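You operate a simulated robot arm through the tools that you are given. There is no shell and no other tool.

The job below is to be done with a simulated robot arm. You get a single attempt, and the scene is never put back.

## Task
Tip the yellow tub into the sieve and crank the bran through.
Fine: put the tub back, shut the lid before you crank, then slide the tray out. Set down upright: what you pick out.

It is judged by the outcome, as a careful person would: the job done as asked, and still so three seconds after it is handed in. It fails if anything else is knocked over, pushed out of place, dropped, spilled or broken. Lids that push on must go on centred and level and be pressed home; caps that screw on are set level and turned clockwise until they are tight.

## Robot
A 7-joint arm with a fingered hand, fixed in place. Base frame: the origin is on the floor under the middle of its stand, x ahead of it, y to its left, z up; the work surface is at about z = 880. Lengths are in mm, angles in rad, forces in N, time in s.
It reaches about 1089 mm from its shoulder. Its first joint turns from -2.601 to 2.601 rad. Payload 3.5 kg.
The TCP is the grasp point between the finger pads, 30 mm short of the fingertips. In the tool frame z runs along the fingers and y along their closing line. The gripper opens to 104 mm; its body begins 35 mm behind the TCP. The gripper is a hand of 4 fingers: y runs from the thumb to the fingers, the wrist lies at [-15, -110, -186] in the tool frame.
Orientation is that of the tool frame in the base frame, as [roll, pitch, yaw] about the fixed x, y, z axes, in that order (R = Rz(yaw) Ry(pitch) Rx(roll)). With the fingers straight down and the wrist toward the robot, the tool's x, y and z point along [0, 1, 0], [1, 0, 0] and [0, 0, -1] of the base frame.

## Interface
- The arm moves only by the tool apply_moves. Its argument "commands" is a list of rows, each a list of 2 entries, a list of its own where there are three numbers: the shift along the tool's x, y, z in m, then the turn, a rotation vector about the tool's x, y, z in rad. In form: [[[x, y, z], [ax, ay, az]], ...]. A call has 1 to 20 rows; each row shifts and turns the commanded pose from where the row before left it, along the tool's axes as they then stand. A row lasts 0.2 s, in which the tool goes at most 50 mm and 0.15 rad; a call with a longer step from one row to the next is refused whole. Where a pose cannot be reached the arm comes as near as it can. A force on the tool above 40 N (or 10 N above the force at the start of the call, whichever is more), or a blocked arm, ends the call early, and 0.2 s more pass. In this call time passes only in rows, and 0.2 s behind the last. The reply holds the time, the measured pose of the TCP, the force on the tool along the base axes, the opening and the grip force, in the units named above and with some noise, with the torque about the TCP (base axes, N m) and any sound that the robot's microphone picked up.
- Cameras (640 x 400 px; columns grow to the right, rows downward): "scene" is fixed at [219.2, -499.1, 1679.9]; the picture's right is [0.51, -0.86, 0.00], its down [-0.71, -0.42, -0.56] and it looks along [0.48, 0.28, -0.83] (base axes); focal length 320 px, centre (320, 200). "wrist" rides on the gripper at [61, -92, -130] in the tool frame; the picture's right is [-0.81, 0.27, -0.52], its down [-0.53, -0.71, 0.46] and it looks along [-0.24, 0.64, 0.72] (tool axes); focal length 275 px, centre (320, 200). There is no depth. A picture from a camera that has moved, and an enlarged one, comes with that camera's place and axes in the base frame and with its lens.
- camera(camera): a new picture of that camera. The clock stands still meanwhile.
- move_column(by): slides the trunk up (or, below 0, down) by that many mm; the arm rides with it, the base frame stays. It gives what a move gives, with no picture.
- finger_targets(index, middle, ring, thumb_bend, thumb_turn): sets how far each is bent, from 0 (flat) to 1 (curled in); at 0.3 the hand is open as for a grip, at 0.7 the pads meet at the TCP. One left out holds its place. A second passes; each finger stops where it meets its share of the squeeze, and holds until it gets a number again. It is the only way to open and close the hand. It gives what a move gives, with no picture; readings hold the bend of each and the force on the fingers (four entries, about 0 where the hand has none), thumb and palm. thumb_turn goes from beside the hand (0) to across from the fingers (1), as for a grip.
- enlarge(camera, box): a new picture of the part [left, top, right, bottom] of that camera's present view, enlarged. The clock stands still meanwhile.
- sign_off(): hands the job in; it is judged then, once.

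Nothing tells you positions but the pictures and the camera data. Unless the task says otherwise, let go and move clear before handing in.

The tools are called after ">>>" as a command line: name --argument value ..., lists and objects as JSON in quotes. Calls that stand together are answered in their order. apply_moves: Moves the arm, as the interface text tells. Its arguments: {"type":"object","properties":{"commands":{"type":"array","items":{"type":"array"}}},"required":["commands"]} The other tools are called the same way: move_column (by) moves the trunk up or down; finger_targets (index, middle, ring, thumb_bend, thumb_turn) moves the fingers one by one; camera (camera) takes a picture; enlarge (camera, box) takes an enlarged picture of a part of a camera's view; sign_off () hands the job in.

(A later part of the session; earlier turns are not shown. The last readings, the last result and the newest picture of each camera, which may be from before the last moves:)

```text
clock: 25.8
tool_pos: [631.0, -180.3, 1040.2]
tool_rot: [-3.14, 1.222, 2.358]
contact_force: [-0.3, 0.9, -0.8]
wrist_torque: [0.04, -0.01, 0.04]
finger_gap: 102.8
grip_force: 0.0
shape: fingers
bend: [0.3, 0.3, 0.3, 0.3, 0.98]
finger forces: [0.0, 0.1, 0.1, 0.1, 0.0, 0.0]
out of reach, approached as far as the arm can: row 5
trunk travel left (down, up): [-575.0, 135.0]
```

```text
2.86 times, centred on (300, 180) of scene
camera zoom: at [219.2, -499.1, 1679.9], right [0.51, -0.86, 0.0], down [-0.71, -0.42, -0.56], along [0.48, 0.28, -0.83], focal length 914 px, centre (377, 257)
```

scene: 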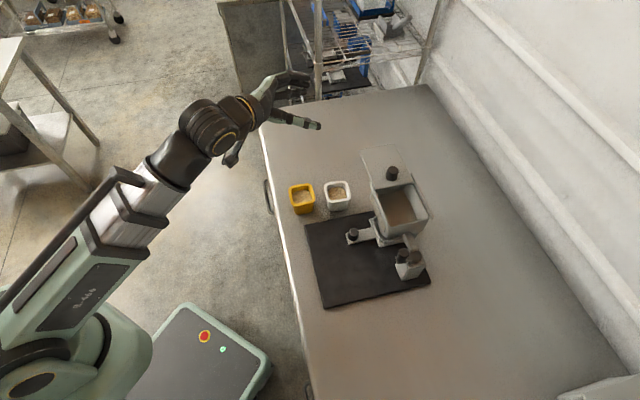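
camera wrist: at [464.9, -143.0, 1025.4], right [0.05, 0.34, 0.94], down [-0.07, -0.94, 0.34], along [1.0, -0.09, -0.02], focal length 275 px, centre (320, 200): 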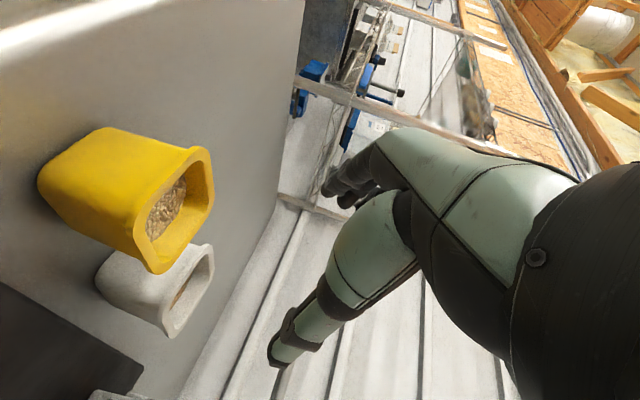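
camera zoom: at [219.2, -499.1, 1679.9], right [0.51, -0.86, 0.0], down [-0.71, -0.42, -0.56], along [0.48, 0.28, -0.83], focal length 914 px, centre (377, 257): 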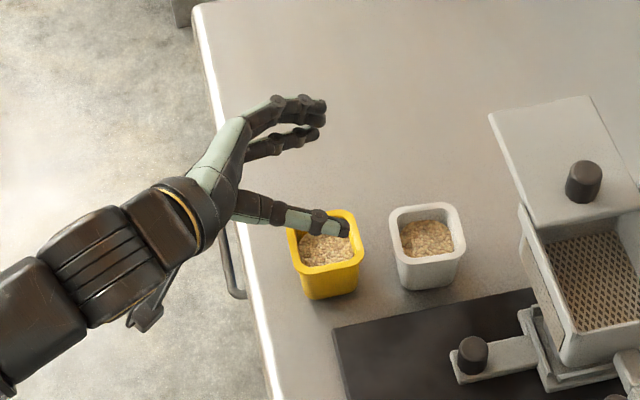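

The wrist camera has a good close view of the tub. I'll enlarge it for accurate measurements.

>>> enlarge --camera "wrist" --box '[10, 100, 250, 360]'

>>> enlarge --camera "scene" --box '[280, 160, 370, 230]'

```text
1.54 times, centred on (130, 230) of wrist
camera zoom: at [464.9, -143.0, 1025.4], right [0.05, 0.34, 0.94], down [-0.07, -0.94, 0.34], along [1.0, -0.09, -0.02], focal length 424 px, centre (612, 154)
```

zoom: 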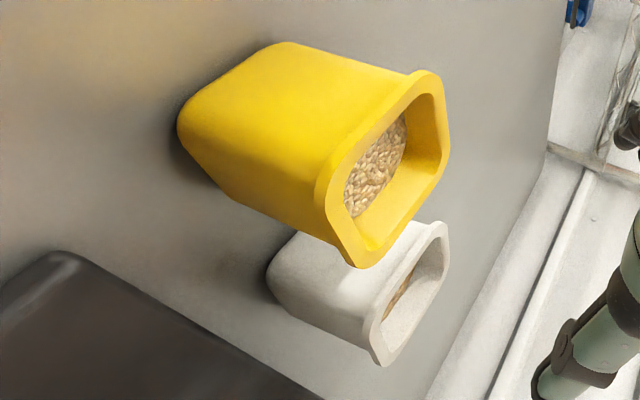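

```text
5.71 times, centred on (325, 195) of scene
camera zoom: at [219.2, -499.1, 1679.9], right [0.51, -0.86, 0.0], down [-0.71, -0.42, -0.56], along [0.48, 0.28, -0.83], focal length 1827 px, centre (291, 229)
```

zoom: 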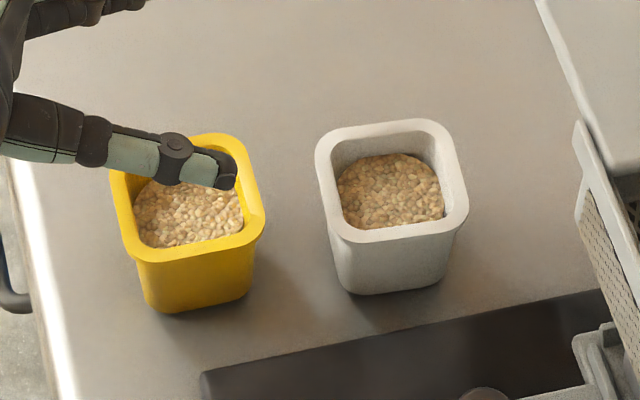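

I now put the tub's centre at about f=588, l=311, with its rim near z=939, so I'll shift 7-8 mm to the right to centre on it. Then I'll lower the trunk for a purely vertical descent, checking partway down.

>>> apply_moves --commands '[[[0, -0.0077, 0], [0, 0, 0]]]'

>>> move_column --by -50

>>> camera --camera "wrist"

>>> enlarge --camera "scene" --box '[240, 130, 380, 240]'

```text
clock: 26.2
tool_pos: [628.7, -187.8, 1039.7]
tool_rot: [-3.138, 1.222, 2.359]
contact_force: [0.4, -0.2, -0.4]
wrist_torque: [0.01, -0.01, -0.01]
finger_gap: 102.8
grip_force: 0.0
shape: fingers
bend: [0.3, 0.3, 0.3, 0.3, 0.98]
finger forces: [0.1, 0.1, 0.0, 0.0, 0.0, 0.0]
out of reach, approached as far as the arm can: row 1
trunk travel left (down, up): [-575.0, 135.0]
```

```text
clock: 27.1
tool_pos: [627.4, -188.1, 989.7]
tool_rot: [3.141, 1.222, 2.356]
contact_force: [0.5, 0.4, 0.2]
wrist_torque: [-0.01, 0.01, 0.0]
finger_gap: 102.8
grip_force: 0.1
shape: fingers
bend: [0.3, 0.3, 0.3, 0.3, 0.98]
finger forces: [0.0, 0.0, 0.0, 0.0, 0.1, 0.1]
trunk travel left (down, up): [-525.0, 185.0]
```

```text
taken
camera wrist: at [462.1, -150.2, 976.0], right [0.05, 0.34, 0.94], down [-0.07, -0.94, 0.34], along [1.0, -0.09, -0.02], focal length 275 px, centre (320, 200)
```

wrist: 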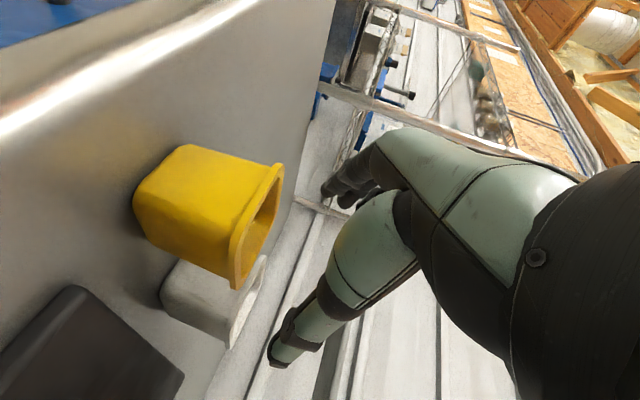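

```text
3.64 times, centred on (310, 185) of scene
camera zoom: at [219.2, -499.1, 1679.9], right [0.51, -0.86, 0.0], down [-0.71, -0.42, -0.56], along [0.48, 0.28, -0.83], focal length 1163 px, centre (356, 254)
```

zoom: 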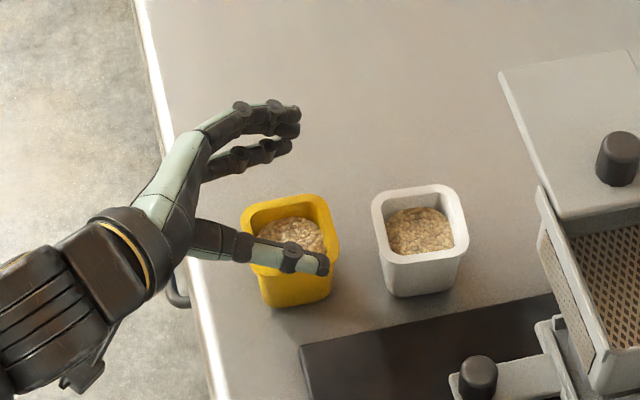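

The hand is centred on the tub with about 18 mm clear on each side. I'll continue the descent to just above grip height and check again.

>>> move_column --by -54

>>> enlarge --camera "scene" --box '[240, 140, 360, 240]'

>>> camera --camera "wrist"

```text
clock: 28.1
tool_pos: [629.0, -187.5, 935.6]
tool_rot: [-3.14, 1.221, 2.358]
contact_force: [0.2, 0.2, -0.8]
wrist_torque: [0.01, 0.01, -0.01]
finger_gap: 103.0
grip_force: 0.1
shape: fingers
bend: [0.3, 0.3, 0.3, 0.3, 0.98]
finger forces: [0.0, 0.1, 0.0, 0.1, 0.0, 0.1]
trunk travel left (down, up): [-471.0, 239.0]
```

```text
4.00 times, centred on (300, 190) of scene
camera zoom: at [219.2, -499.1, 1679.9], right [0.51, -0.86, 0.0], down [-0.71, -0.42, -0.56], along [0.48, 0.28, -0.83], focal length 1279 px, centre (400, 240)
```

zoom: 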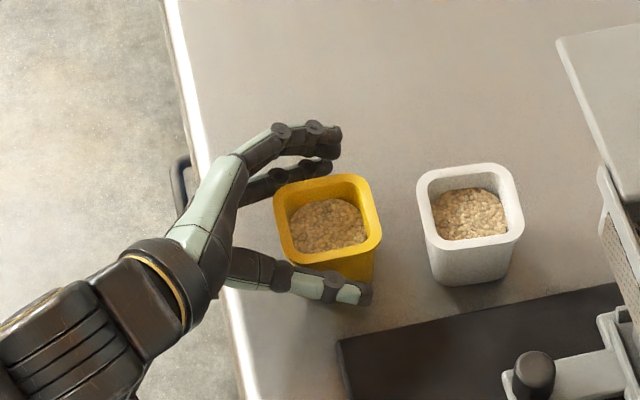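

```text
taken
camera wrist: at [462.1, -150.2, 922.0], right [0.05, 0.34, 0.94], down [-0.07, -0.94, 0.34], along [1.0, -0.09, -0.02], focal length 275 px, centre (320, 200)
```

wrist: 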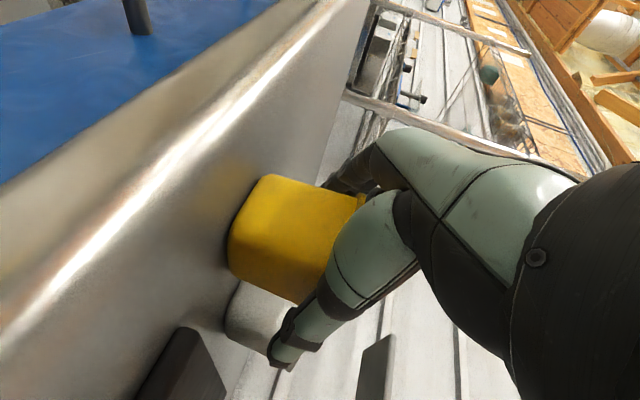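

The fingers straddle the tub without contact. I'll lower slightly more and pre-close to just short of touching.

>>> move_column --by -5

>>> finger_targets --index 0.4 --middle 0.4 --ring 0.4 --thumb_bend 0.4

>>> enlarge --camera "scene" --box '[260, 150, 350, 225]'

>>> enlarge --camera "wrist" --box '[200, 140, 420, 390]'

```text
clock: 28.6
tool_pos: [628.8, -187.4, 929.8]
tool_rot: [-3.138, 1.223, 2.36]
contact_force: [-0.1, -0.2, 0.8]
wrist_torque: [0.01, -0.01, 0.0]
finger_gap: 102.7
grip_force: 0.0
shape: fingers
bend: [0.3, 0.3, 0.3, 0.3, 0.98]
finger forces: [0.0, 0.0, 0.1, 0.0, 0.0, 0.0]
trunk travel left (down, up): [-466.0, 244.0]
```

```text
clock: 29.6
tool_pos: [628.3, -187.8, 930.7]
tool_rot: [-3.141, 1.222, 2.358]
contact_force: [0.1, -0.9, 0.0]
wrist_torque: [0.0, -0.01, -0.03]
finger_gap: 78.7
grip_force: 0.1
shape: fingers
bend: [0.4, 0.4, 0.4, 0.4, 0.99]
finger forces: [0.3, 0.0, 0.1, 0.0, 0.2, 0.1]
trunk travel left (down, up): [-466.0, 244.0]
```

```text
5.33 times, centred on (305, 188) of scene
camera zoom: at [219.2, -499.1, 1679.9], right [0.51, -0.86, 0.0], down [-0.71, -0.42, -0.56], along [0.48, 0.28, -0.83], focal length 1706 px, centre (400, 267)
```

zoom: 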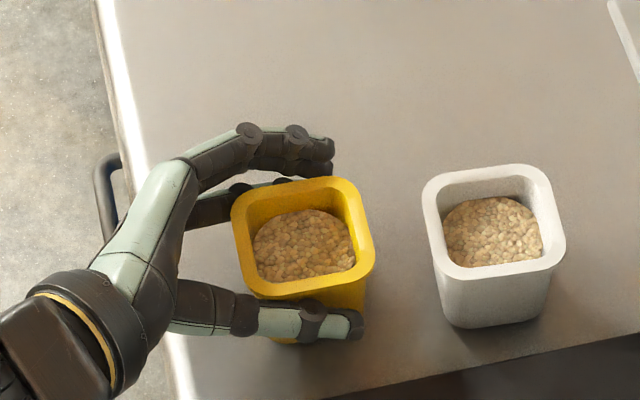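

```text
1.60 times, centred on (310, 265) of wrist
camera zoom: at [462.1, -150.2, 917.0], right [0.05, 0.34, 0.94], down [-0.07, -0.94, 0.34], along [1.0, -0.09, -0.02], focal length 440 px, centre (336, 96)
```

zoom: 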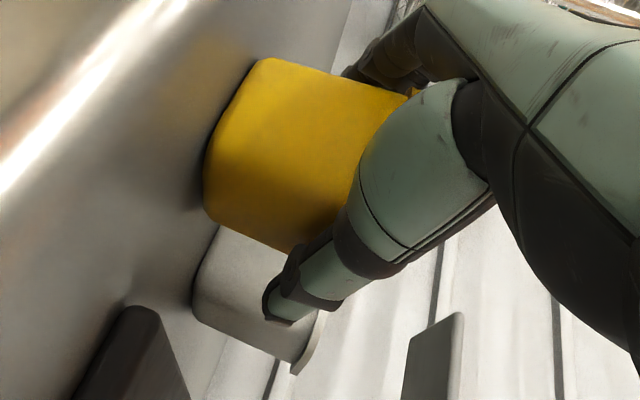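

Thumb and fingers are almost at the walls. I'll close in small steps so that neither side pushes the tub.

>>> finger_targets --index 0.44 --middle 0.44 --ring 0.42 --thumb_bend 0.44

>>> enlarge --camera "scene" --box '[260, 150, 350, 225]'

```text
clock: 30.6
tool_pos: [627.3, -187.0, 931.5]
tool_rot: [-3.141, 1.223, 2.357]
contact_force: [-0.1, 0.6, 0.1]
wrist_torque: [0.01, -0.02, 0.04]
finger_gap: 71.0
grip_force: 2.0
shape: fingers
bend: [0.43, 0.44, 0.42, 0.43, 0.99]
finger forces: [2.3, 0.1, 0.0, 0.1, 2.2, 0.0]
trunk travel left (down, up): [-466.0, 244.0]
```

```text
5.33 times, centred on (305, 188) of scene
camera zoom: at [219.2, -499.1, 1679.9], right [0.51, -0.86, 0.0], down [-0.71, -0.42, -0.56], along [0.48, 0.28, -0.83], focal length 1706 px, centre (400, 267)
```

zoom: 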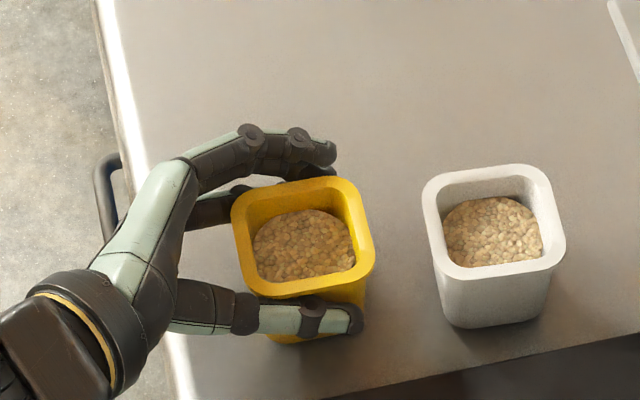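

Index and thumb both touch evenly at about 2 N, and the tub hasn't moved. I'll tighten the grip with index, middle and thumb.

>>> finger_targets --index 0.6 --middle 0.6 --thumb_bend 0.6

>>> enlarge --camera "scene" --box '[260, 150, 350, 225]'

```text
clock: 31.6
tool_pos: [628.7, -187.6, 932.0]
tool_rot: [-3.14, 1.222, 2.359]
contact_force: [0.1, -0.4, 0.8]
wrist_torque: [0.09, -0.01, -0.02]
finger_gap: 57.2
grip_force: 21.7
shape: fingers
bend: [0.49, 0.53, 0.42, 0.5, 1.0]
finger forces: [14.9, 6.5, 0.1, 0.0, 21.6, 0.0]
trunk travel left (down, up): [-466.0, 244.0]
```

```text
5.33 times, centred on (305, 188) of scene
camera zoom: at [219.2, -499.1, 1679.9], right [0.51, -0.86, 0.0], down [-0.71, -0.42, -0.56], along [0.48, 0.28, -0.83], focal length 1706 px, centre (400, 267)
```

zoom: 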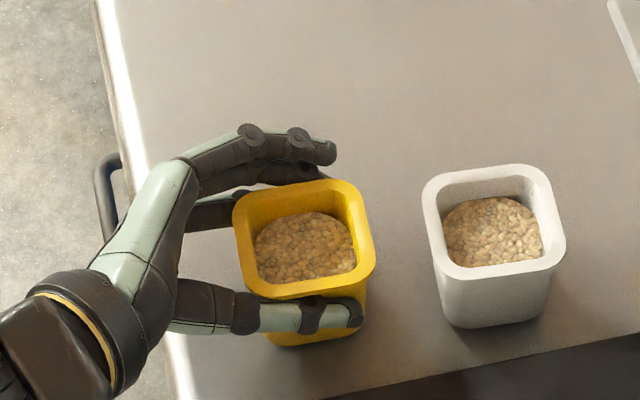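

The tub is held at about 21 N. I'll lift a little with the trunk and check it hangs level.

>>> move_column --by 15

>>> enlarge --camera "scene" --box '[260, 150, 350, 225]'

>>> enlarge --camera "wrist" --box '[200, 140, 420, 390]'

```text
clock: 32.2
tool_pos: [628.7, -186.7, 946.1]
tool_rot: [3.138, 1.222, 2.352]
contact_force: [-0.4, -0.1, -1.0]
wrist_torque: [-0.03, 0.0, 0.0]
finger_gap: 57.1
grip_force: 21.2
shape: fingers
bend: [0.49, 0.53, 0.42, 0.5, 1.0]
finger forces: [14.7, 6.5, 0.0, 0.0, 21.8, 0.0]
trunk travel left (down, up): [-481.0, 229.0]
```

```text
5.33 times, centred on (305, 188) of scene
camera zoom: at [219.2, -499.1, 1679.9], right [0.51, -0.86, 0.0], down [-0.71, -0.42, -0.56], along [0.48, 0.28, -0.83], focal length 1706 px, centre (400, 267)
```

zoom: 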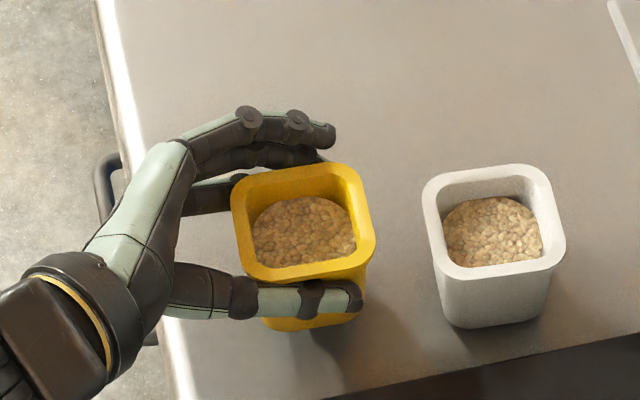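

```text
1.60 times, centred on (310, 265) of wrist
camera zoom: at [462.2, -150.2, 932.0], right [0.05, 0.34, 0.94], down [-0.07, -0.94, 0.34], along [1.0, -0.09, -0.02], focal length 440 px, centre (336, 96)
```

zoom: 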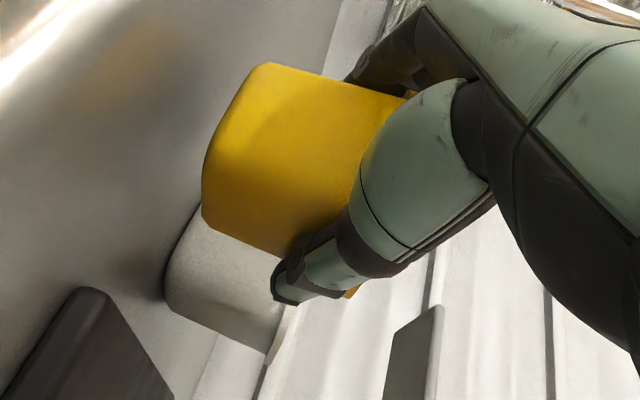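

The tub is lifted level with a steady grip. I'll raise the trunk well above the machine, then carry the tub over the open sieve.

>>> move_column --by 204

>>> camera --camera "scene"

```text
clock: 34.4
tool_pos: [627.7, -187.5, 1150.3]
tool_rot: [3.138, 1.221, 2.351]
contact_force: [0.3, -0.1, -0.2]
wrist_torque: [0.01, 0.0, 0.0]
finger_gap: 57.8
grip_force: 21.1
shape: fingers
bend: [0.49, 0.53, 0.42, 0.5, 1.0]
finger forces: [14.7, 6.5, 0.0, 0.0, 21.8, 0.0]
trunk travel left (down, up): [-685.0, 25.0]
```

```text
taken
```

scene: 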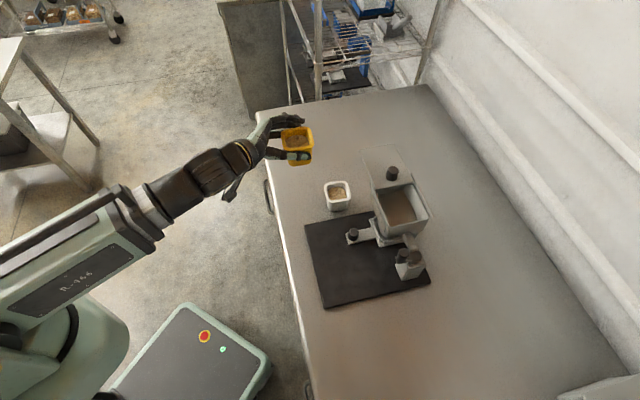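

The tub is up at z≈1150 and still level. I'll carry it over to the sieve opening, slowly.

>>> apply_moves --commands '[[[-0.00878, -0.01165, 0.01975], [0, 0, 0]], [[-0.00878, -0.01165, 0.01975], [0, 0, 0]], [[-0.00878, -0.01165, 0.01975], [0, 0, 0]], [[-0.00878, -0.01165, 0.01975], [0, 0, 0]], [[-0.00878, -0.01165, 0.01975], [0, 0, 0]], [[-0.00878, -0.01165, 0.01975], [0, 0, 0]], [[-0.00878, -0.01165, 0.01975], [0, 0, 0]], [[-0.00878, -0.01165, 0.01975], [0, 0, 0]], [[-0.00878, -0.01165, 0.01975], [0, 0, 0]], [[-0.00878, -0.01165, 0.01975], [0, 0, 0]]]'

>>> camera --camera "scene"

>>> enlarge --camera "scene" --box '[340, 120, 460, 260]'

>>> camera --camera "wrist"

```text
clock: 36.6
tool_pos: [699.8, -424.1, 1164.2]
tool_rot: [-3.14, 1.221, 2.356]
contact_force: [0.4, -0.4, -1.6]
wrist_torque: [0.03, -0.02, 0.03]
finger_gap: 57.2
grip_force: 21.1
shape: fingers
bend: [0.49, 0.53, 0.42, 0.5, 1.0]
finger forces: [14.7, 6.5, 0.1, 0.0, 21.5, 0.0]
trunk travel left (down, up): [-685.0, 25.0]
```

```text
taken
```

scene: 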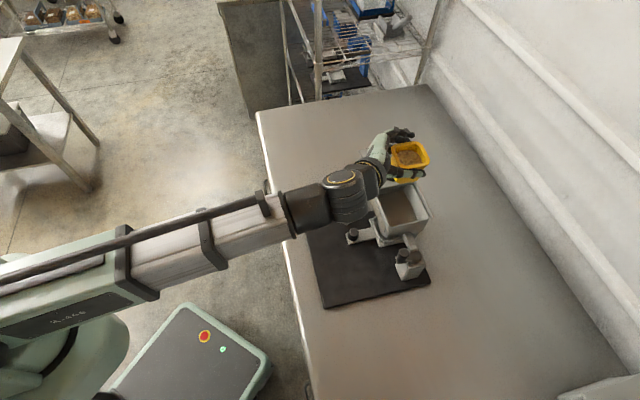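

```text
2.86 times, centred on (400, 190) of scene
camera zoom: at [219.2, -499.1, 1679.9], right [0.51, -0.86, 0.0], down [-0.71, -0.42, -0.56], along [0.48, 0.28, -0.83], focal length 914 px, centre (91, 229)
```

zoom: 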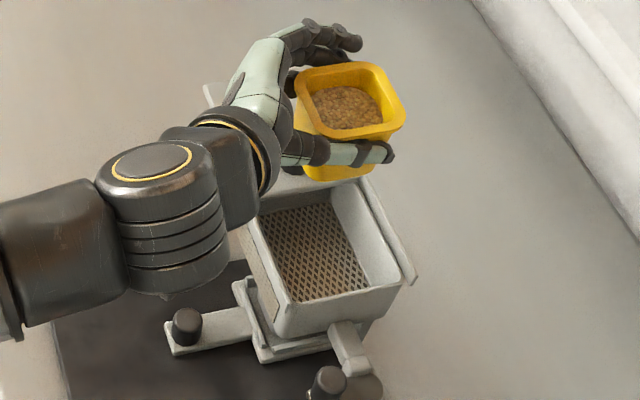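

```text
taken
camera wrist: at [532.7, -386.8, 1150.1], right [0.05, 0.34, 0.94], down [-0.07, -0.94, 0.34], along [1.0, -0.09, -0.02], focal length 275 px, centre (320, 200)
```

wrist: 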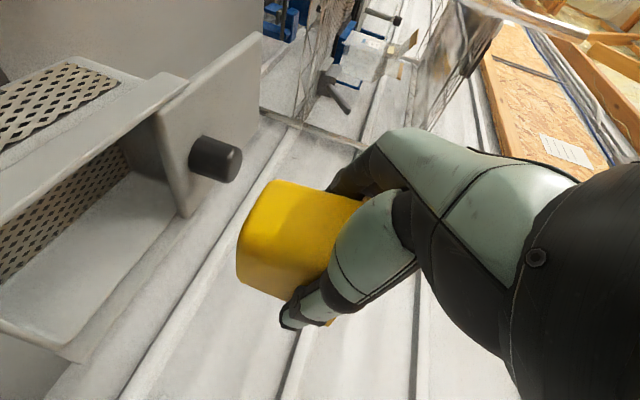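

The tub is over the opening, which spans roughly l=105-212 with its centre near f=804. I'll tilt the first 45° toward the crank end and check before any grain flows.

>>> apply_moves --commands '[[[0, 0, 0], [-0.0448, 0, 0.123]], [[0, 0, 0], [-0.0448, 0, 0.123]], [[0, 0, 0], [-0.0448, 0, 0.123]], [[0, 0, 0], [-0.0448, 0, 0.123]]]'

>>> enlarge --camera "scene" --box '[340, 120, 460, 260]'

>>> camera --camera "wrist"

```text
clock: 37.6
tool_pos: [699.7, -422.5, 1164.7]
tool_rot: [2.104, 0.949, 1.412]
contact_force: [-0.1, -0.1, -1.8]
wrist_torque: [-0.02, 0.05, 0.05]
finger_gap: 57.0
grip_force: 21.9
shape: fingers
bend: [0.49, 0.53, 0.42, 0.5, 1.0]
finger forces: [14.5, 6.4, 0.1, 0.0, 21.6, 0.0]
trunk travel left (down, up): [-685.0, 25.0]
```

```text
2.86 times, centred on (400, 190) of scene
camera zoom: at [219.2, -499.1, 1679.9], right [0.51, -0.86, 0.0], down [-0.71, -0.42, -0.56], along [0.48, 0.28, -0.83], focal length 914 px, centre (91, 229)
```

zoom: 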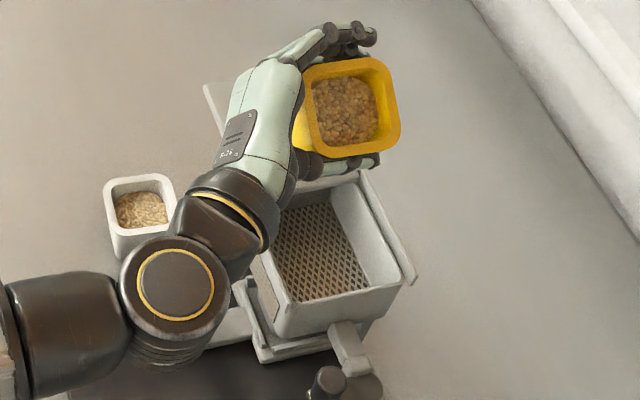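

```text
taken
camera wrist: at [546.1, -372.6, 1106.3], right [-0.31, -0.02, 0.95], down [-0.13, -0.99, -0.06], along [0.94, -0.14, 0.31], focal length 275 px, centre (320, 200)
```

wrist: 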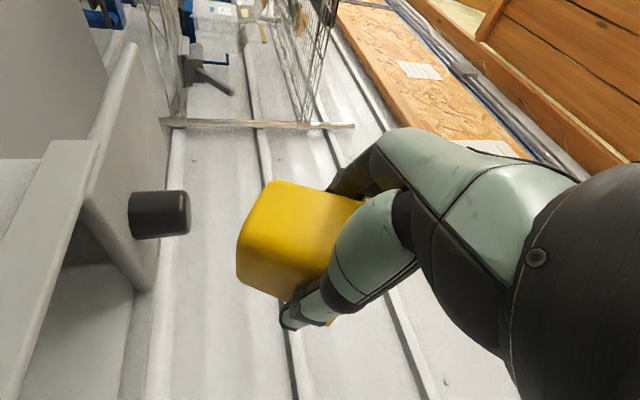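

At 30° everything is clear. I'll go on to 45° and lower the lip closer to the opening.

>>> apply_moves --commands '[[[0, 0, 0], [-0.0448, 0, 0.123]], [[0, 0, 0], [-0.0448, 0, 0.123]], [[0.0106, -0.0113, 0.0038], [0, 0, 0]], [[0.0106, -0.0113, 0.0038], [0, 0, 0]]]'

>>> enlarge --camera "scene" --box '[340, 120, 460, 260]'

>>> camera --camera "wrist"

>>> camera --camera "scene"

```text
clock: 38.6
tool_pos: [700.4, -424.5, 1133.4]
tool_rot: [1.9, 0.726, 1.26]
contact_force: [-0.7, 0.1, -0.1]
wrist_torque: [0.0, -0.03, -0.01]
finger_gap: 56.7
grip_force: 21.4
shape: fingers
bend: [0.49, 0.53, 0.42, 0.5, 1.0]
finger forces: [14.3, 6.3, 0.0, 0.1, 21.6, 0.1]
trunk travel left (down, up): [-685.0, 25.0]
```

```text
2.86 times, centred on (400, 190) of scene
camera zoom: at [219.2, -499.1, 1679.9], right [0.51, -0.86, 0.0], down [-0.71, -0.42, -0.56], along [0.48, 0.28, -0.83], focal length 914 px, centre (91, 229)
```

zoom: 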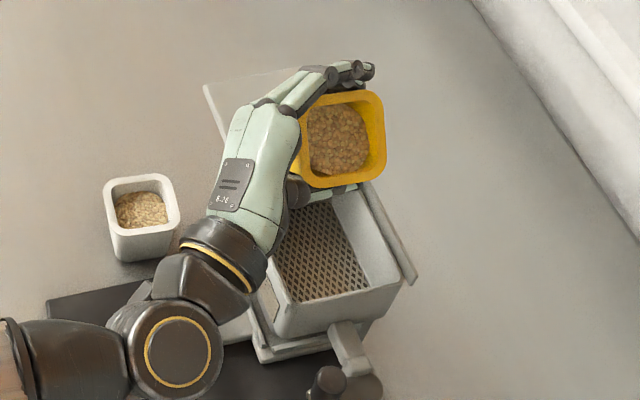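

```text
taken
camera wrist: at [558.4, -360.6, 1058.5], right [-0.48, -0.18, 0.86], down [-0.1, -0.96, -0.26], along [0.87, -0.21, 0.44], focal length 275 px, centre (320, 200)
```

wrist: 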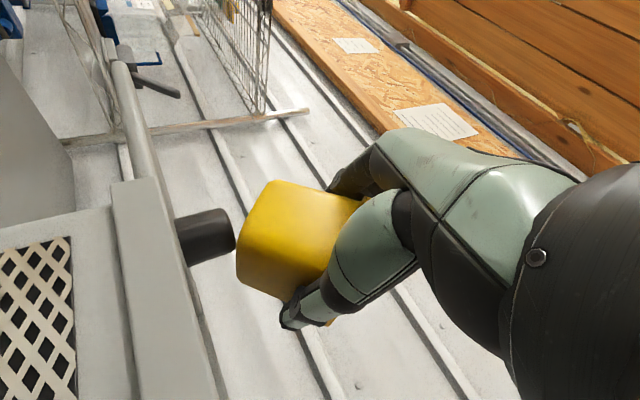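

```text
taken
```

scene: 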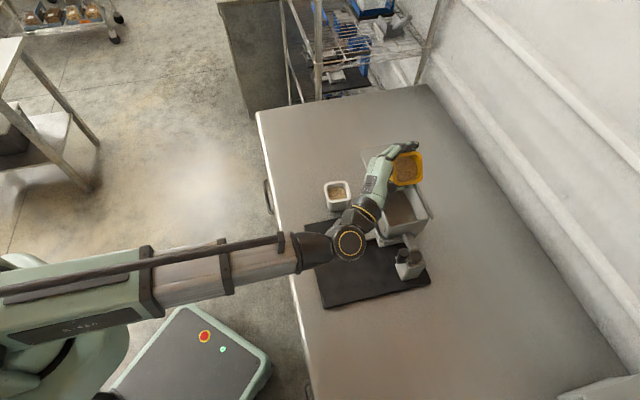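

At 45° the wrist and forearm are well clear of the tray knob. I'll tilt slowly to 60° and watch for the first grains.

>>> apply_moves --commands '[[[0, 0, 0], [-0.0299, 0, 0.0821]], [[0, 0, 0], [-0.0299, 0, 0.0821]], [[0, 0, 0], [-0.0299, 0, 0.0821]]]'

>>> enlarge --camera "scene" --box '[360, 130, 460, 250]'

```text
clock: 39.4
tool_pos: [697.7, -423.6, 1133.5]
tool_rot: [1.764, 0.486, 1.18]
contact_force: [-5.4, -5.1, 1.4]
wrist_torque: [-0.25, 0.31, -0.05]
finger_gap: 56.8
grip_force: 20.7
shape: fingers
bend: [0.51, 0.53, 0.42, 0.5, 1.0]
finger forces: [12.7, 6.4, 0.1, 0.0, 22.0, 0.1]
trunk travel left (down, up): [-685.0, 25.0]
```

```text
3.33 times, centred on (410, 190) of scene
camera zoom: at [219.2, -499.1, 1679.9], right [0.51, -0.86, 0.0], down [-0.71, -0.42, -0.56], along [0.48, 0.28, -0.83], focal length 1066 px, centre (20, 233)
```

zoom: 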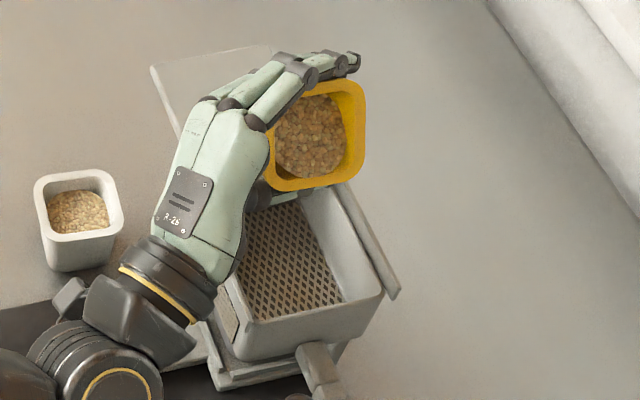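

There's about 7 N of sideways contact, probably the tub's bottom corner touching the lid knob. I'll raise the tub a bit to clear it and look again.

>>> apply_moves --commands '[[[-0.0042, 0.0078, -0.0016], [0, 0, 0]], [[-0.0042, 0.0078, -0.0016], [0, 0, 0]]]'

>>> enlarge --camera "scene" --box '[360, 130, 460, 250]'

>>> camera --camera "wrist"

```text
clock: 40.0
tool_pos: [698.9, -423.1, 1152.2]
tool_rot: [1.765, 0.49, 1.183]
contact_force: [-0.1, -0.7, 0.0]
wrist_torque: [0.01, 0.02, -0.02]
finger_gap: 57.2
grip_force: 20.9
shape: fingers
bend: [0.5, 0.54, 0.42, 0.5, 1.0]
finger forces: [14.4, 6.0, 0.0, 0.0, 21.3, 0.0]
trunk travel left (down, up): [-685.0, 25.0]
```

```text
3.33 times, centred on (410, 190) of scene
camera zoom: at [219.2, -499.1, 1679.9], right [0.51, -0.86, 0.0], down [-0.71, -0.42, -0.56], along [0.48, 0.28, -0.83], focal length 1066 px, centre (20, 233)
```

zoom: 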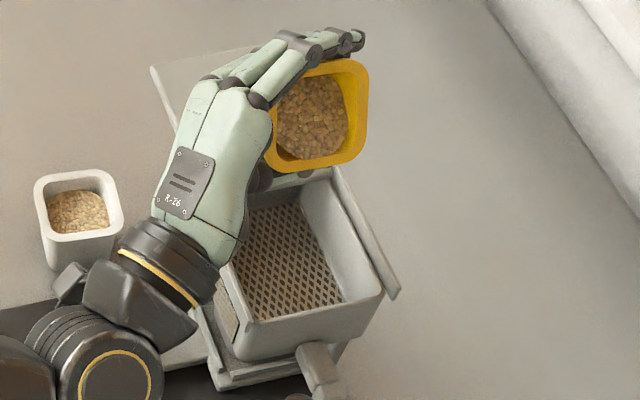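

```text
taken
camera wrist: at [572.5, -344.5, 1064.6], right [-0.63, -0.33, 0.71], down [-0.03, -0.89, -0.45], along [0.78, -0.3, 0.55], focal length 275 px, centre (320, 200)
```

wrist: 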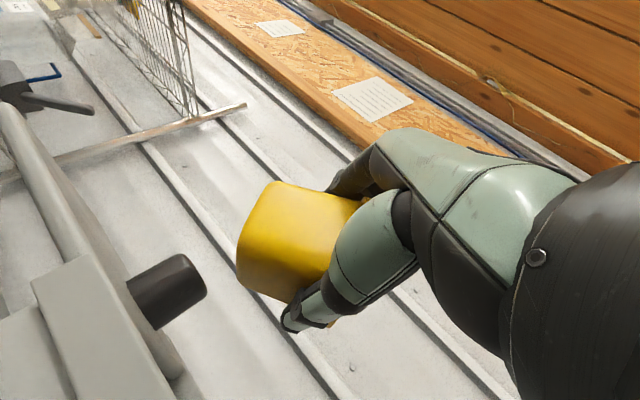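

The tub is clear of the knob again and the grip is unchanged. I'll continue the slow tilt at this height, drifting slightly toward the crank end to keep the lip over the middle of the opening.

>>> apply_moves --commands '[[[-0.0017, -0.0008, -0.0006], [-0.0299, 0, 0.0821]], [[-0.0017, -0.0008, -0.0006], [-0.0299, 0, 0.0821]], [[-0.0017, -0.0008, -0.0006], [-0.0299, 0, 0.0821]]]'

>>> enlarge --camera "scene" --box '[360, 130, 460, 250]'

```text
clock: 40.8
tool_pos: [693.9, -426.3, 1151.1]
tool_rot: [1.662, 0.245, 1.146]
contact_force: [-0.5, -0.2, -0.7]
wrist_torque: [0.01, 0.01, 0.0]
finger_gap: 56.8
grip_force: 20.4
shape: fingers
bend: [0.5, 0.54, 0.42, 0.5, 1.0]
finger forces: [14.3, 5.9, 0.1, 0.0, 21.1, 0.0]
trunk travel left (down, up): [-685.0, 25.0]
```

```text
3.33 times, centred on (410, 190) of scene
camera zoom: at [219.2, -499.1, 1679.9], right [0.51, -0.86, 0.0], down [-0.71, -0.42, -0.56], along [0.48, 0.28, -0.83], focal length 1066 px, centre (20, 233)
```

zoom: 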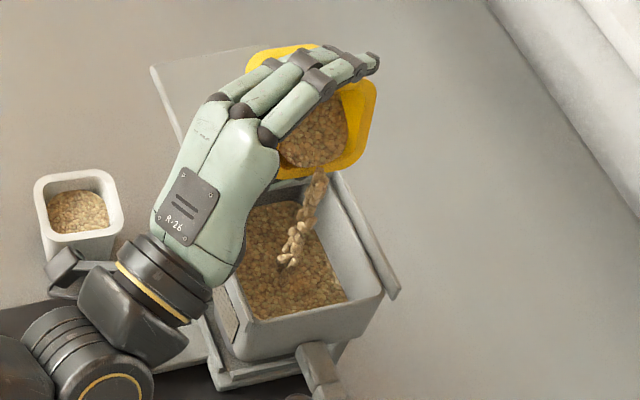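

The grain is pouring cleanly into the middle of the sieve. I'll hold briefly to let it flow, then tilt further.

>>> apply_moves --commands '[[[0, 0, 0], [0, 0, 0]], [[0, 0, 0], [0, 0, 0]], [[0, 0, 0], [0, 0, 0]], [[-0.0019, -0.0003, -0.0007], [-0.0299, 0, 0.0821]], [[-0.0019, -0.0002, -0.0007], [-0.0299, 0, 0.0821]], [[-0.0019, 0, -0.0007], [-0.0299, 0, 0.0821]], [[0, 0, 0], [0, 0, 0]], [[0, 0, 0], [0, 0, 0]]]'

>>> enlarge --camera "scene" --box '[360, 130, 460, 250]'

```text
clock: 42.6
tool_pos: [684.4, -441.2, 1153.6]
tool_rot: [1.577, 0.011, 1.154]
contact_force: [0.0, -0.6, -0.5]
wrist_torque: [0.0, 0.02, -0.02]
finger_gap: 56.8
grip_force: 21.3
shape: fingers
bend: [0.5, 0.54, 0.42, 0.5, 1.0]
finger forces: [14.4, 5.7, 0.0, 0.0, 21.0, 0.1]
out of reach, approached as far as the arm can: row 6
trunk travel left (down, up): [-685.0, 25.0]
```

```text
3.33 times, centred on (410, 190) of scene
camera zoom: at [219.2, -499.1, 1679.9], right [0.51, -0.86, 0.0], down [-0.71, -0.42, -0.56], along [0.48, 0.28, -0.83], focal length 1066 px, centre (20, 233)
```

zoom: 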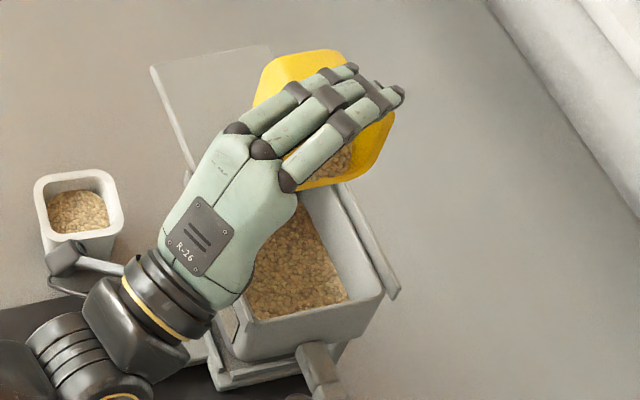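

Most of the bran is in, but the arm reported a reach limit at about 90° of tilt and drifted a few millimetres. I'll try going further in small steps and watch the pose.

>>> apply_moves --commands '[[[0, 0, 0], [-0.0299, 0, 0.0821]], [[0, 0, 0], [-0.0299, 0, 0.0821]]]'

>>> enlarge --camera "scene" --box '[360, 130, 460, 250]'

>>> camera --camera "scene"

```text
clock: 43.2
tool_pos: [671.1, -456.1, 1158.1]
tool_rot: [1.559, -0.05, 1.179]
contact_force: [1.2, 0.5, -1.5]
wrist_torque: [0.0, 0.0, -0.01]
finger_gap: 56.9
grip_force: 20.2
shape: fingers
bend: [0.5, 0.54, 0.42, 0.5, 1.0]
finger forces: [14.3, 6.0, 0.0, 0.0, 21.1, 0.0]
out of reach, approached as far as the arm can: row 1, 2
trunk travel left (down, up): [-685.0, 25.0]
```

```text
3.33 times, centred on (410, 190) of scene
camera zoom: at [219.2, -499.1, 1679.9], right [0.51, -0.86, 0.0], down [-0.71, -0.42, -0.56], along [0.48, 0.28, -0.83], focal length 1066 px, centre (20, 233)
```

zoom: 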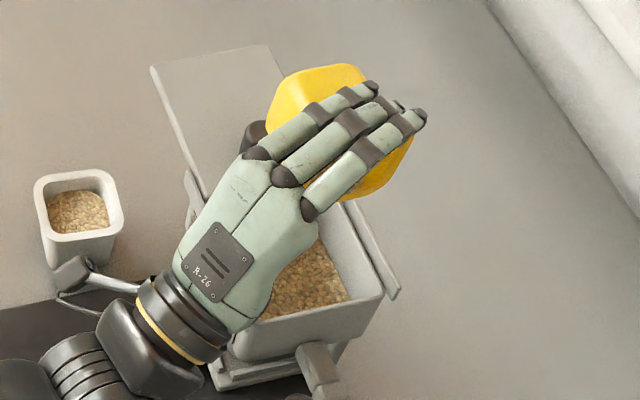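

```text
taken
```

scene: 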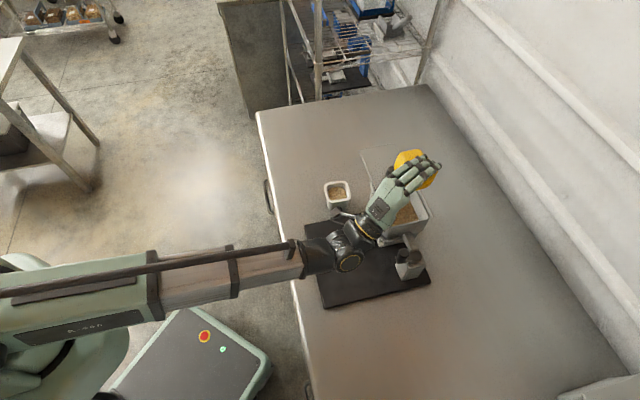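

The forearm roll is at its limit, but the hand should still be able to roll about its own flange axis, which dips the opening too. My geometry keeps the lip inside the opening, so I'll try 20° of that.

>>> apply_moves --commands '[[[0, 0, 0], [0.0061, 0.0445, 0.0751]], [[0, 0, 0], [0.0061, 0.0445, 0.0751]], [[0, 0, 0], [0.0061, 0.0445, 0.0751]], [[0, 0, 0], [0.0061, 0.0445, 0.0751]]]'

>>> enlarge --camera "scene" --box '[360, 130, 460, 250]'

>>> camera --camera "wrist"

```text
clock: 44.2
tool_pos: [647.1, -483.1, 1164.9]
tool_rot: [1.535, -0.362, 1.352]
contact_force: [0.4, 0.6, 0.0]
wrist_torque: [-0.05, 0.03, -0.02]
finger_gap: 57.0
grip_force: 20.7
shape: fingers
bend: [0.5, 0.54, 0.42, 0.5, 1.0]
finger forces: [14.4, 5.9, 0.0, 0.0, 21.0, 0.0]
out of reach, approached as far as the arm can: row 1, 2, 3, 4
trunk travel left (down, up): [-685.0, 25.0]
```

```text
3.33 times, centred on (410, 190) of scene
camera zoom: at [219.2, -499.1, 1679.9], right [0.51, -0.86, 0.0], down [-0.71, -0.42, -0.56], along [0.48, 0.28, -0.83], focal length 1066 px, centre (20, 233)
```

zoom: 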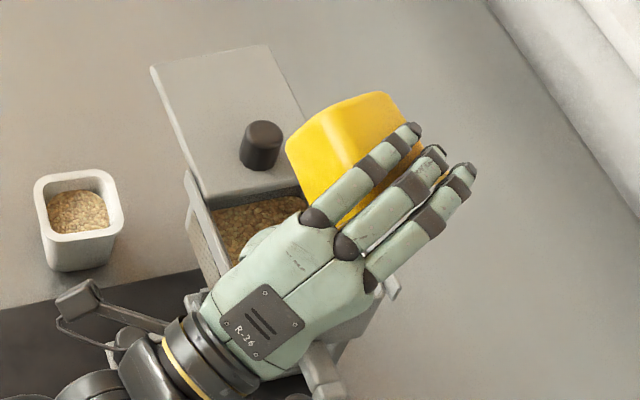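

```text
taken
camera wrist: at [543.6, -366.4, 1096.1], right [-0.7, -0.71, -0.05], down [0.41, -0.35, -0.84], along [0.58, -0.61, 0.54], focal length 275 px, centre (320, 200)
```

wrist: 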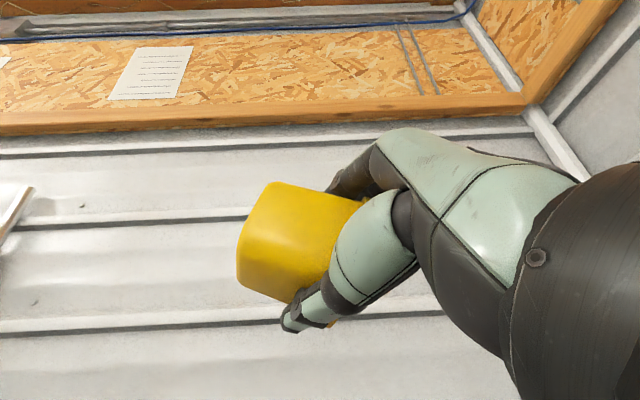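

The opening dips further, but the arm drifted about 36 mm toward the crank end and the lip is getting close to the wall. I'll roll back at once and rethink the arm posture.

>>> apply_moves --commands '[[[0, 0, 0], [-0.0061, -0.0445, -0.0751]], [[0, 0, 0], [-0.0061, -0.0445, -0.0751]], [[0, 0, 0], [-0.0061, -0.0445, -0.0751]], [[0, 0, 0], [-0.0061, -0.0445, -0.0751]], [[0, 0, 0], [0.0299, 0, -0.0821]], [[0, 0, 0], [0.0299, 0, -0.0821]]]'

>>> enlarge --camera "scene" --box '[360, 130, 460, 280]'

>>> camera --camera "scene"

```text
clock: 45.6
tool_pos: [646.8, -483.7, 1165.0]
tool_rot: [1.607, 0.094, 1.151]
contact_force: [-0.4, 0.5, -0.8]
wrist_torque: [0.03, 0.01, -0.02]
finger_gap: 57.2
grip_force: 20.6
shape: fingers
bend: [0.5, 0.54, 0.42, 0.5, 1.0]
finger forces: [14.4, 5.8, 0.1, 0.0, 21.0, 0.0]
trunk travel left (down, up): [-685.0, 25.0]
```

```text
2.67 times, centred on (410, 205) of scene
camera zoom: at [219.2, -499.1, 1679.9], right [0.51, -0.86, 0.0], down [-0.71, -0.42, -0.56], along [0.48, 0.28, -0.83], focal length 853 px, centre (80, 187)
```

zoom: 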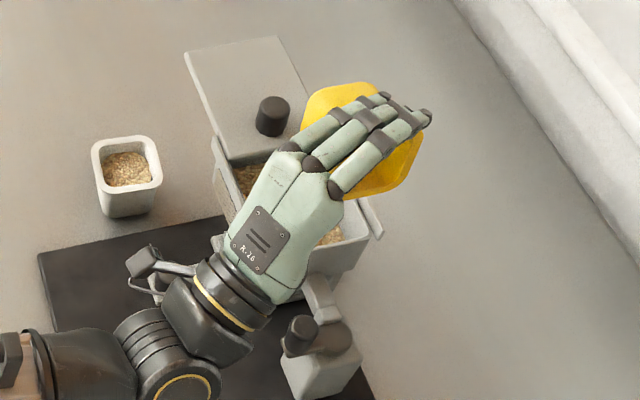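

```text
taken
```

scene: 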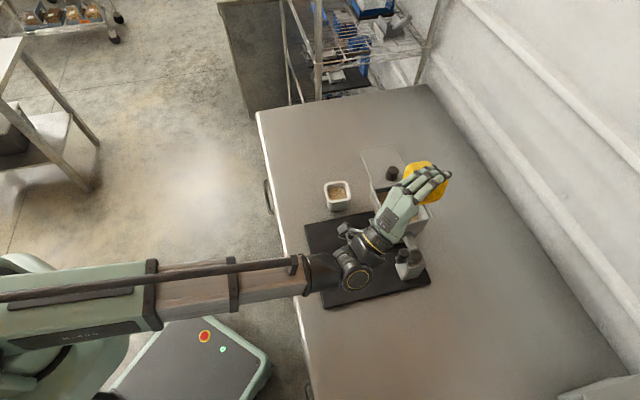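

There's no reach warning at this tilt. I'll bring the tub back toward the middle of the opening right away.

>>> apply_moves --commands '[[[0.0187, 0.0017, 0.0068], [0, 0, 0]], [[0.0187, 0.0017, 0.0068], [0, 0, 0]], [[0.0187, 0.0017, 0.0068], [0, 0, 0]]]'

>>> enlarge --camera "scene" --box '[360, 130, 460, 280]'

>>> camera --camera "wrist"

```text
clock: 46.4
tool_pos: [689.1, -440.2, 1163.5]
tool_rot: [1.607, 0.091, 1.155]
contact_force: [0.8, 0.0, -0.1]
wrist_torque: [0.0, -0.01, 0.0]
finger_gap: 57.0
grip_force: 20.6
shape: fingers
bend: [0.5, 0.54, 0.42, 0.5, 1.0]
finger forces: [14.3, 5.7, 0.0, 0.0, 20.9, 0.0]
trunk travel left (down, up): [-685.0, 25.0]
```

```text
2.67 times, centred on (410, 205) of scene
camera zoom: at [219.2, -499.1, 1679.9], right [0.51, -0.86, 0.0], down [-0.71, -0.42, -0.56], along [0.48, 0.28, -0.83], focal length 853 px, centre (80, 187)
```

zoom: 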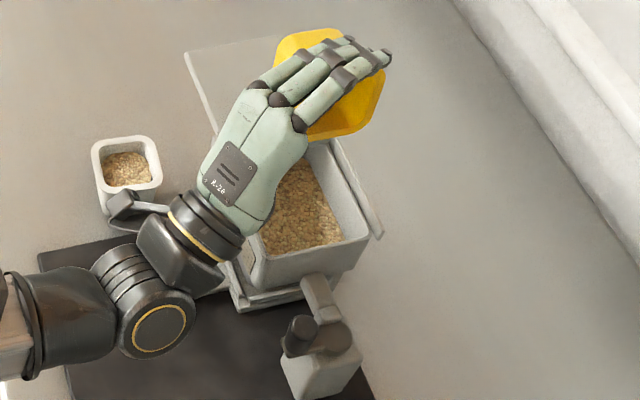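

```text
taken
camera wrist: at [588.3, -337.5, 1070.9], right [-0.78, -0.51, 0.37], down [0.15, -0.72, -0.68], along [0.61, -0.47, 0.64], focal length 275 px, centre (320, 200)
```

wrist: 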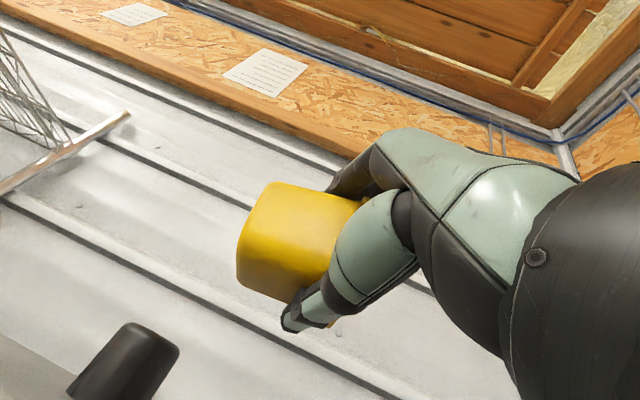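

Nothing appears spilled around the sieve. I'll look closely into the tub for leftover grain, and around the machine.

>>> enlarge --camera "scene" --box '[390, 140, 440, 190]'

>>> enlarge --camera "scene" --box '[380, 180, 450, 300]'

```text
8.00 times, centred on (415, 165) of scene
camera zoom: at [219.2, -499.1, 1679.9], right [0.51, -0.86, 0.0], down [-0.71, -0.42, -0.56], along [0.48, 0.28, -0.83], focal length 2558 px, centre (-440, 480)
```

zoom: 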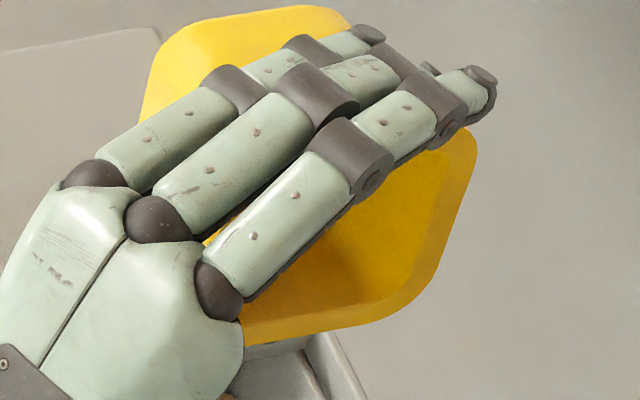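

```text
3.33 times, centred on (415, 240) of scene
camera zoom: at [219.2, -499.1, 1679.9], right [0.51, -0.86, 0.0], down [-0.71, -0.42, -0.56], along [0.48, 0.28, -0.83], focal length 1066 px, centre (3, 67)
```

zoom: 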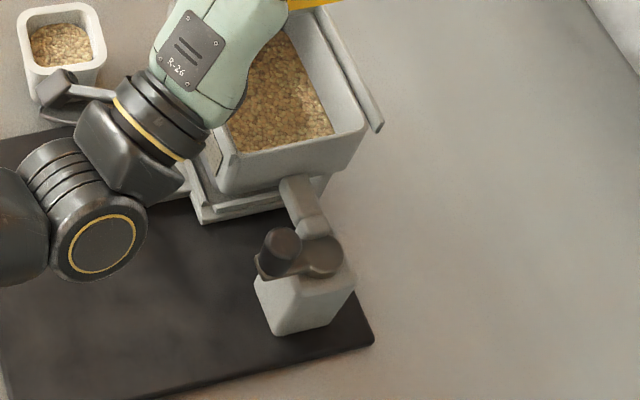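

The tub looks empty and I see no spills. I'll turn it back upright above the sieve.

>>> apply_moves --commands '[[[0, 0, 0], [0.042, 0, -0.1154]], [[0, 0, 0], [0.042, 0, -0.1154]], [[0, 0, 0], [0.042, 0, -0.1154]], [[0, 0, 0], [0.042, 0, -0.1154]], [[0, 0, 0], [0.042, 0, -0.1154]], [[0, 0, 0], [0.042, 0, -0.1154]], [[0, 0, 0], [0.042, 0, -0.1154]], [[0, 0, 0], [0.042, 0, -0.1154]], [[0, 0, 0], [0.042, 0, -0.1154]], [[0, 0, 0], [0.042, 0, -0.1154]], [[0, 0, 0], [0.042, 0, -0.1154]], [[0, 0, 0], [0.042, 0, -0.1154]]]'

>>> enlarge --camera "scene" --box '[360, 120, 460, 280]'

>>> camera --camera "wrist"

```text
clock: 49.0
tool_pos: [689.4, -441.3, 1164.9]
tool_rot: [-3.13, 1.218, 2.382]
contact_force: [-0.3, 0.2, -0.1]
wrist_torque: [-0.01, -0.02, 0.02]
finger_gap: 56.7
grip_force: 19.6
shape: fingers
bend: [0.51, 0.54, 0.42, 0.5, 1.0]
finger forces: [13.9, 5.8, 0.1, 0.0, 19.8, 0.1]
trunk travel left (down, up): [-685.0, 25.0]
```

```text
2.50 times, centred on (410, 200) of scene
camera zoom: at [219.2, -499.1, 1679.9], right [0.51, -0.86, 0.0], down [-0.71, -0.42, -0.56], along [0.48, 0.28, -0.83], focal length 800 px, centre (95, 200)
```

zoom: 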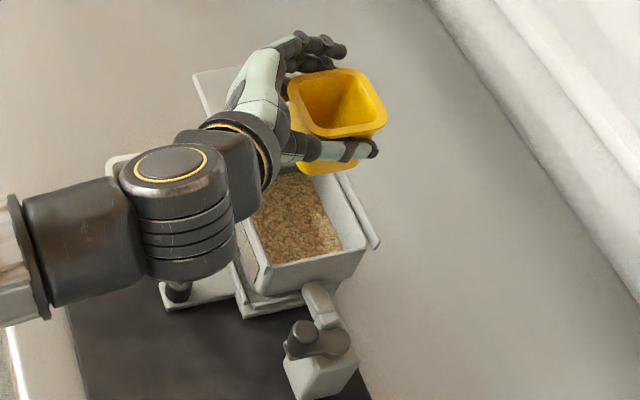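

```text
taken
camera wrist: at [522.5, -407.0, 1151.7], right [0.05, 0.34, 0.94], down [-0.06, -0.94, 0.35], along [1.0, -0.07, -0.02], focal length 275 px, centre (320, 200)
```

wrist: 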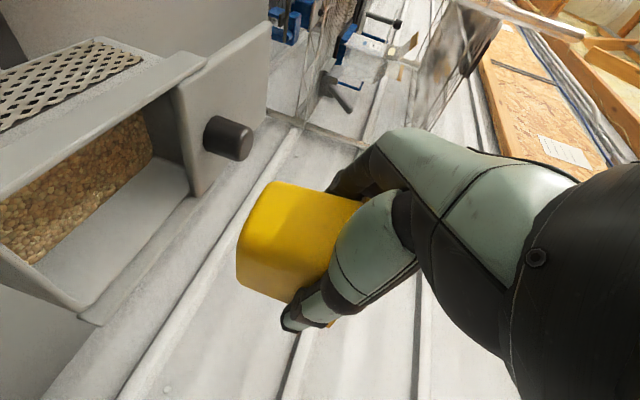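

The tub is empty and all the bran sits in the sieve. I'll carry the tub back above its original spot, correcting the small yaw drift.

>>> apply_moves --commands '[[[0, 0, 0], [0.0226, 0, 0.0082]], [[0.01001, 0.01517, -0.02266], [0, 0, 0]], [[0.01001, 0.01517, -0.02266], [0, 0, 0]], [[0.01001, 0.01517, -0.02266], [0, 0, 0]], [[0.01001, 0.01517, -0.02266], [0, 0, 0]], [[0.01001, 0.01517, -0.02266], [0, 0, 0]], [[0.01001, 0.01517, -0.02266], [0, 0, 0]], [[0.01001, 0.01517, -0.02266], [0, 0, 0]], [[0.01001, 0.01517, -0.02266], [0, 0, 0]], [[0.01001, 0.01517, -0.02266], [0, 0, 0]], [[0, 0, 0], [0, 0, 0]]]'

>>> camera --camera "scene"

```text
clock: 51.4
tool_pos: [632.2, -185.8, 1151.2]
tool_rot: [-3.136, 1.22, 2.354]
contact_force: [0.1, 0.6, -0.6]
wrist_torque: [-0.02, 0.02, 0.0]
finger_gap: 56.6
grip_force: 19.0
shape: fingers
bend: [0.51, 0.54, 0.42, 0.5, 1.0]
finger forces: [13.5, 5.8, 0.0, 0.0, 19.4, 0.0]
trunk travel left (down, up): [-685.0, 25.0]
```

```text
taken
```

scene: 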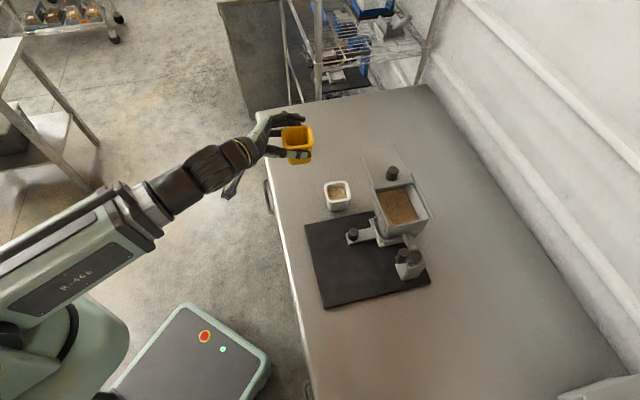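

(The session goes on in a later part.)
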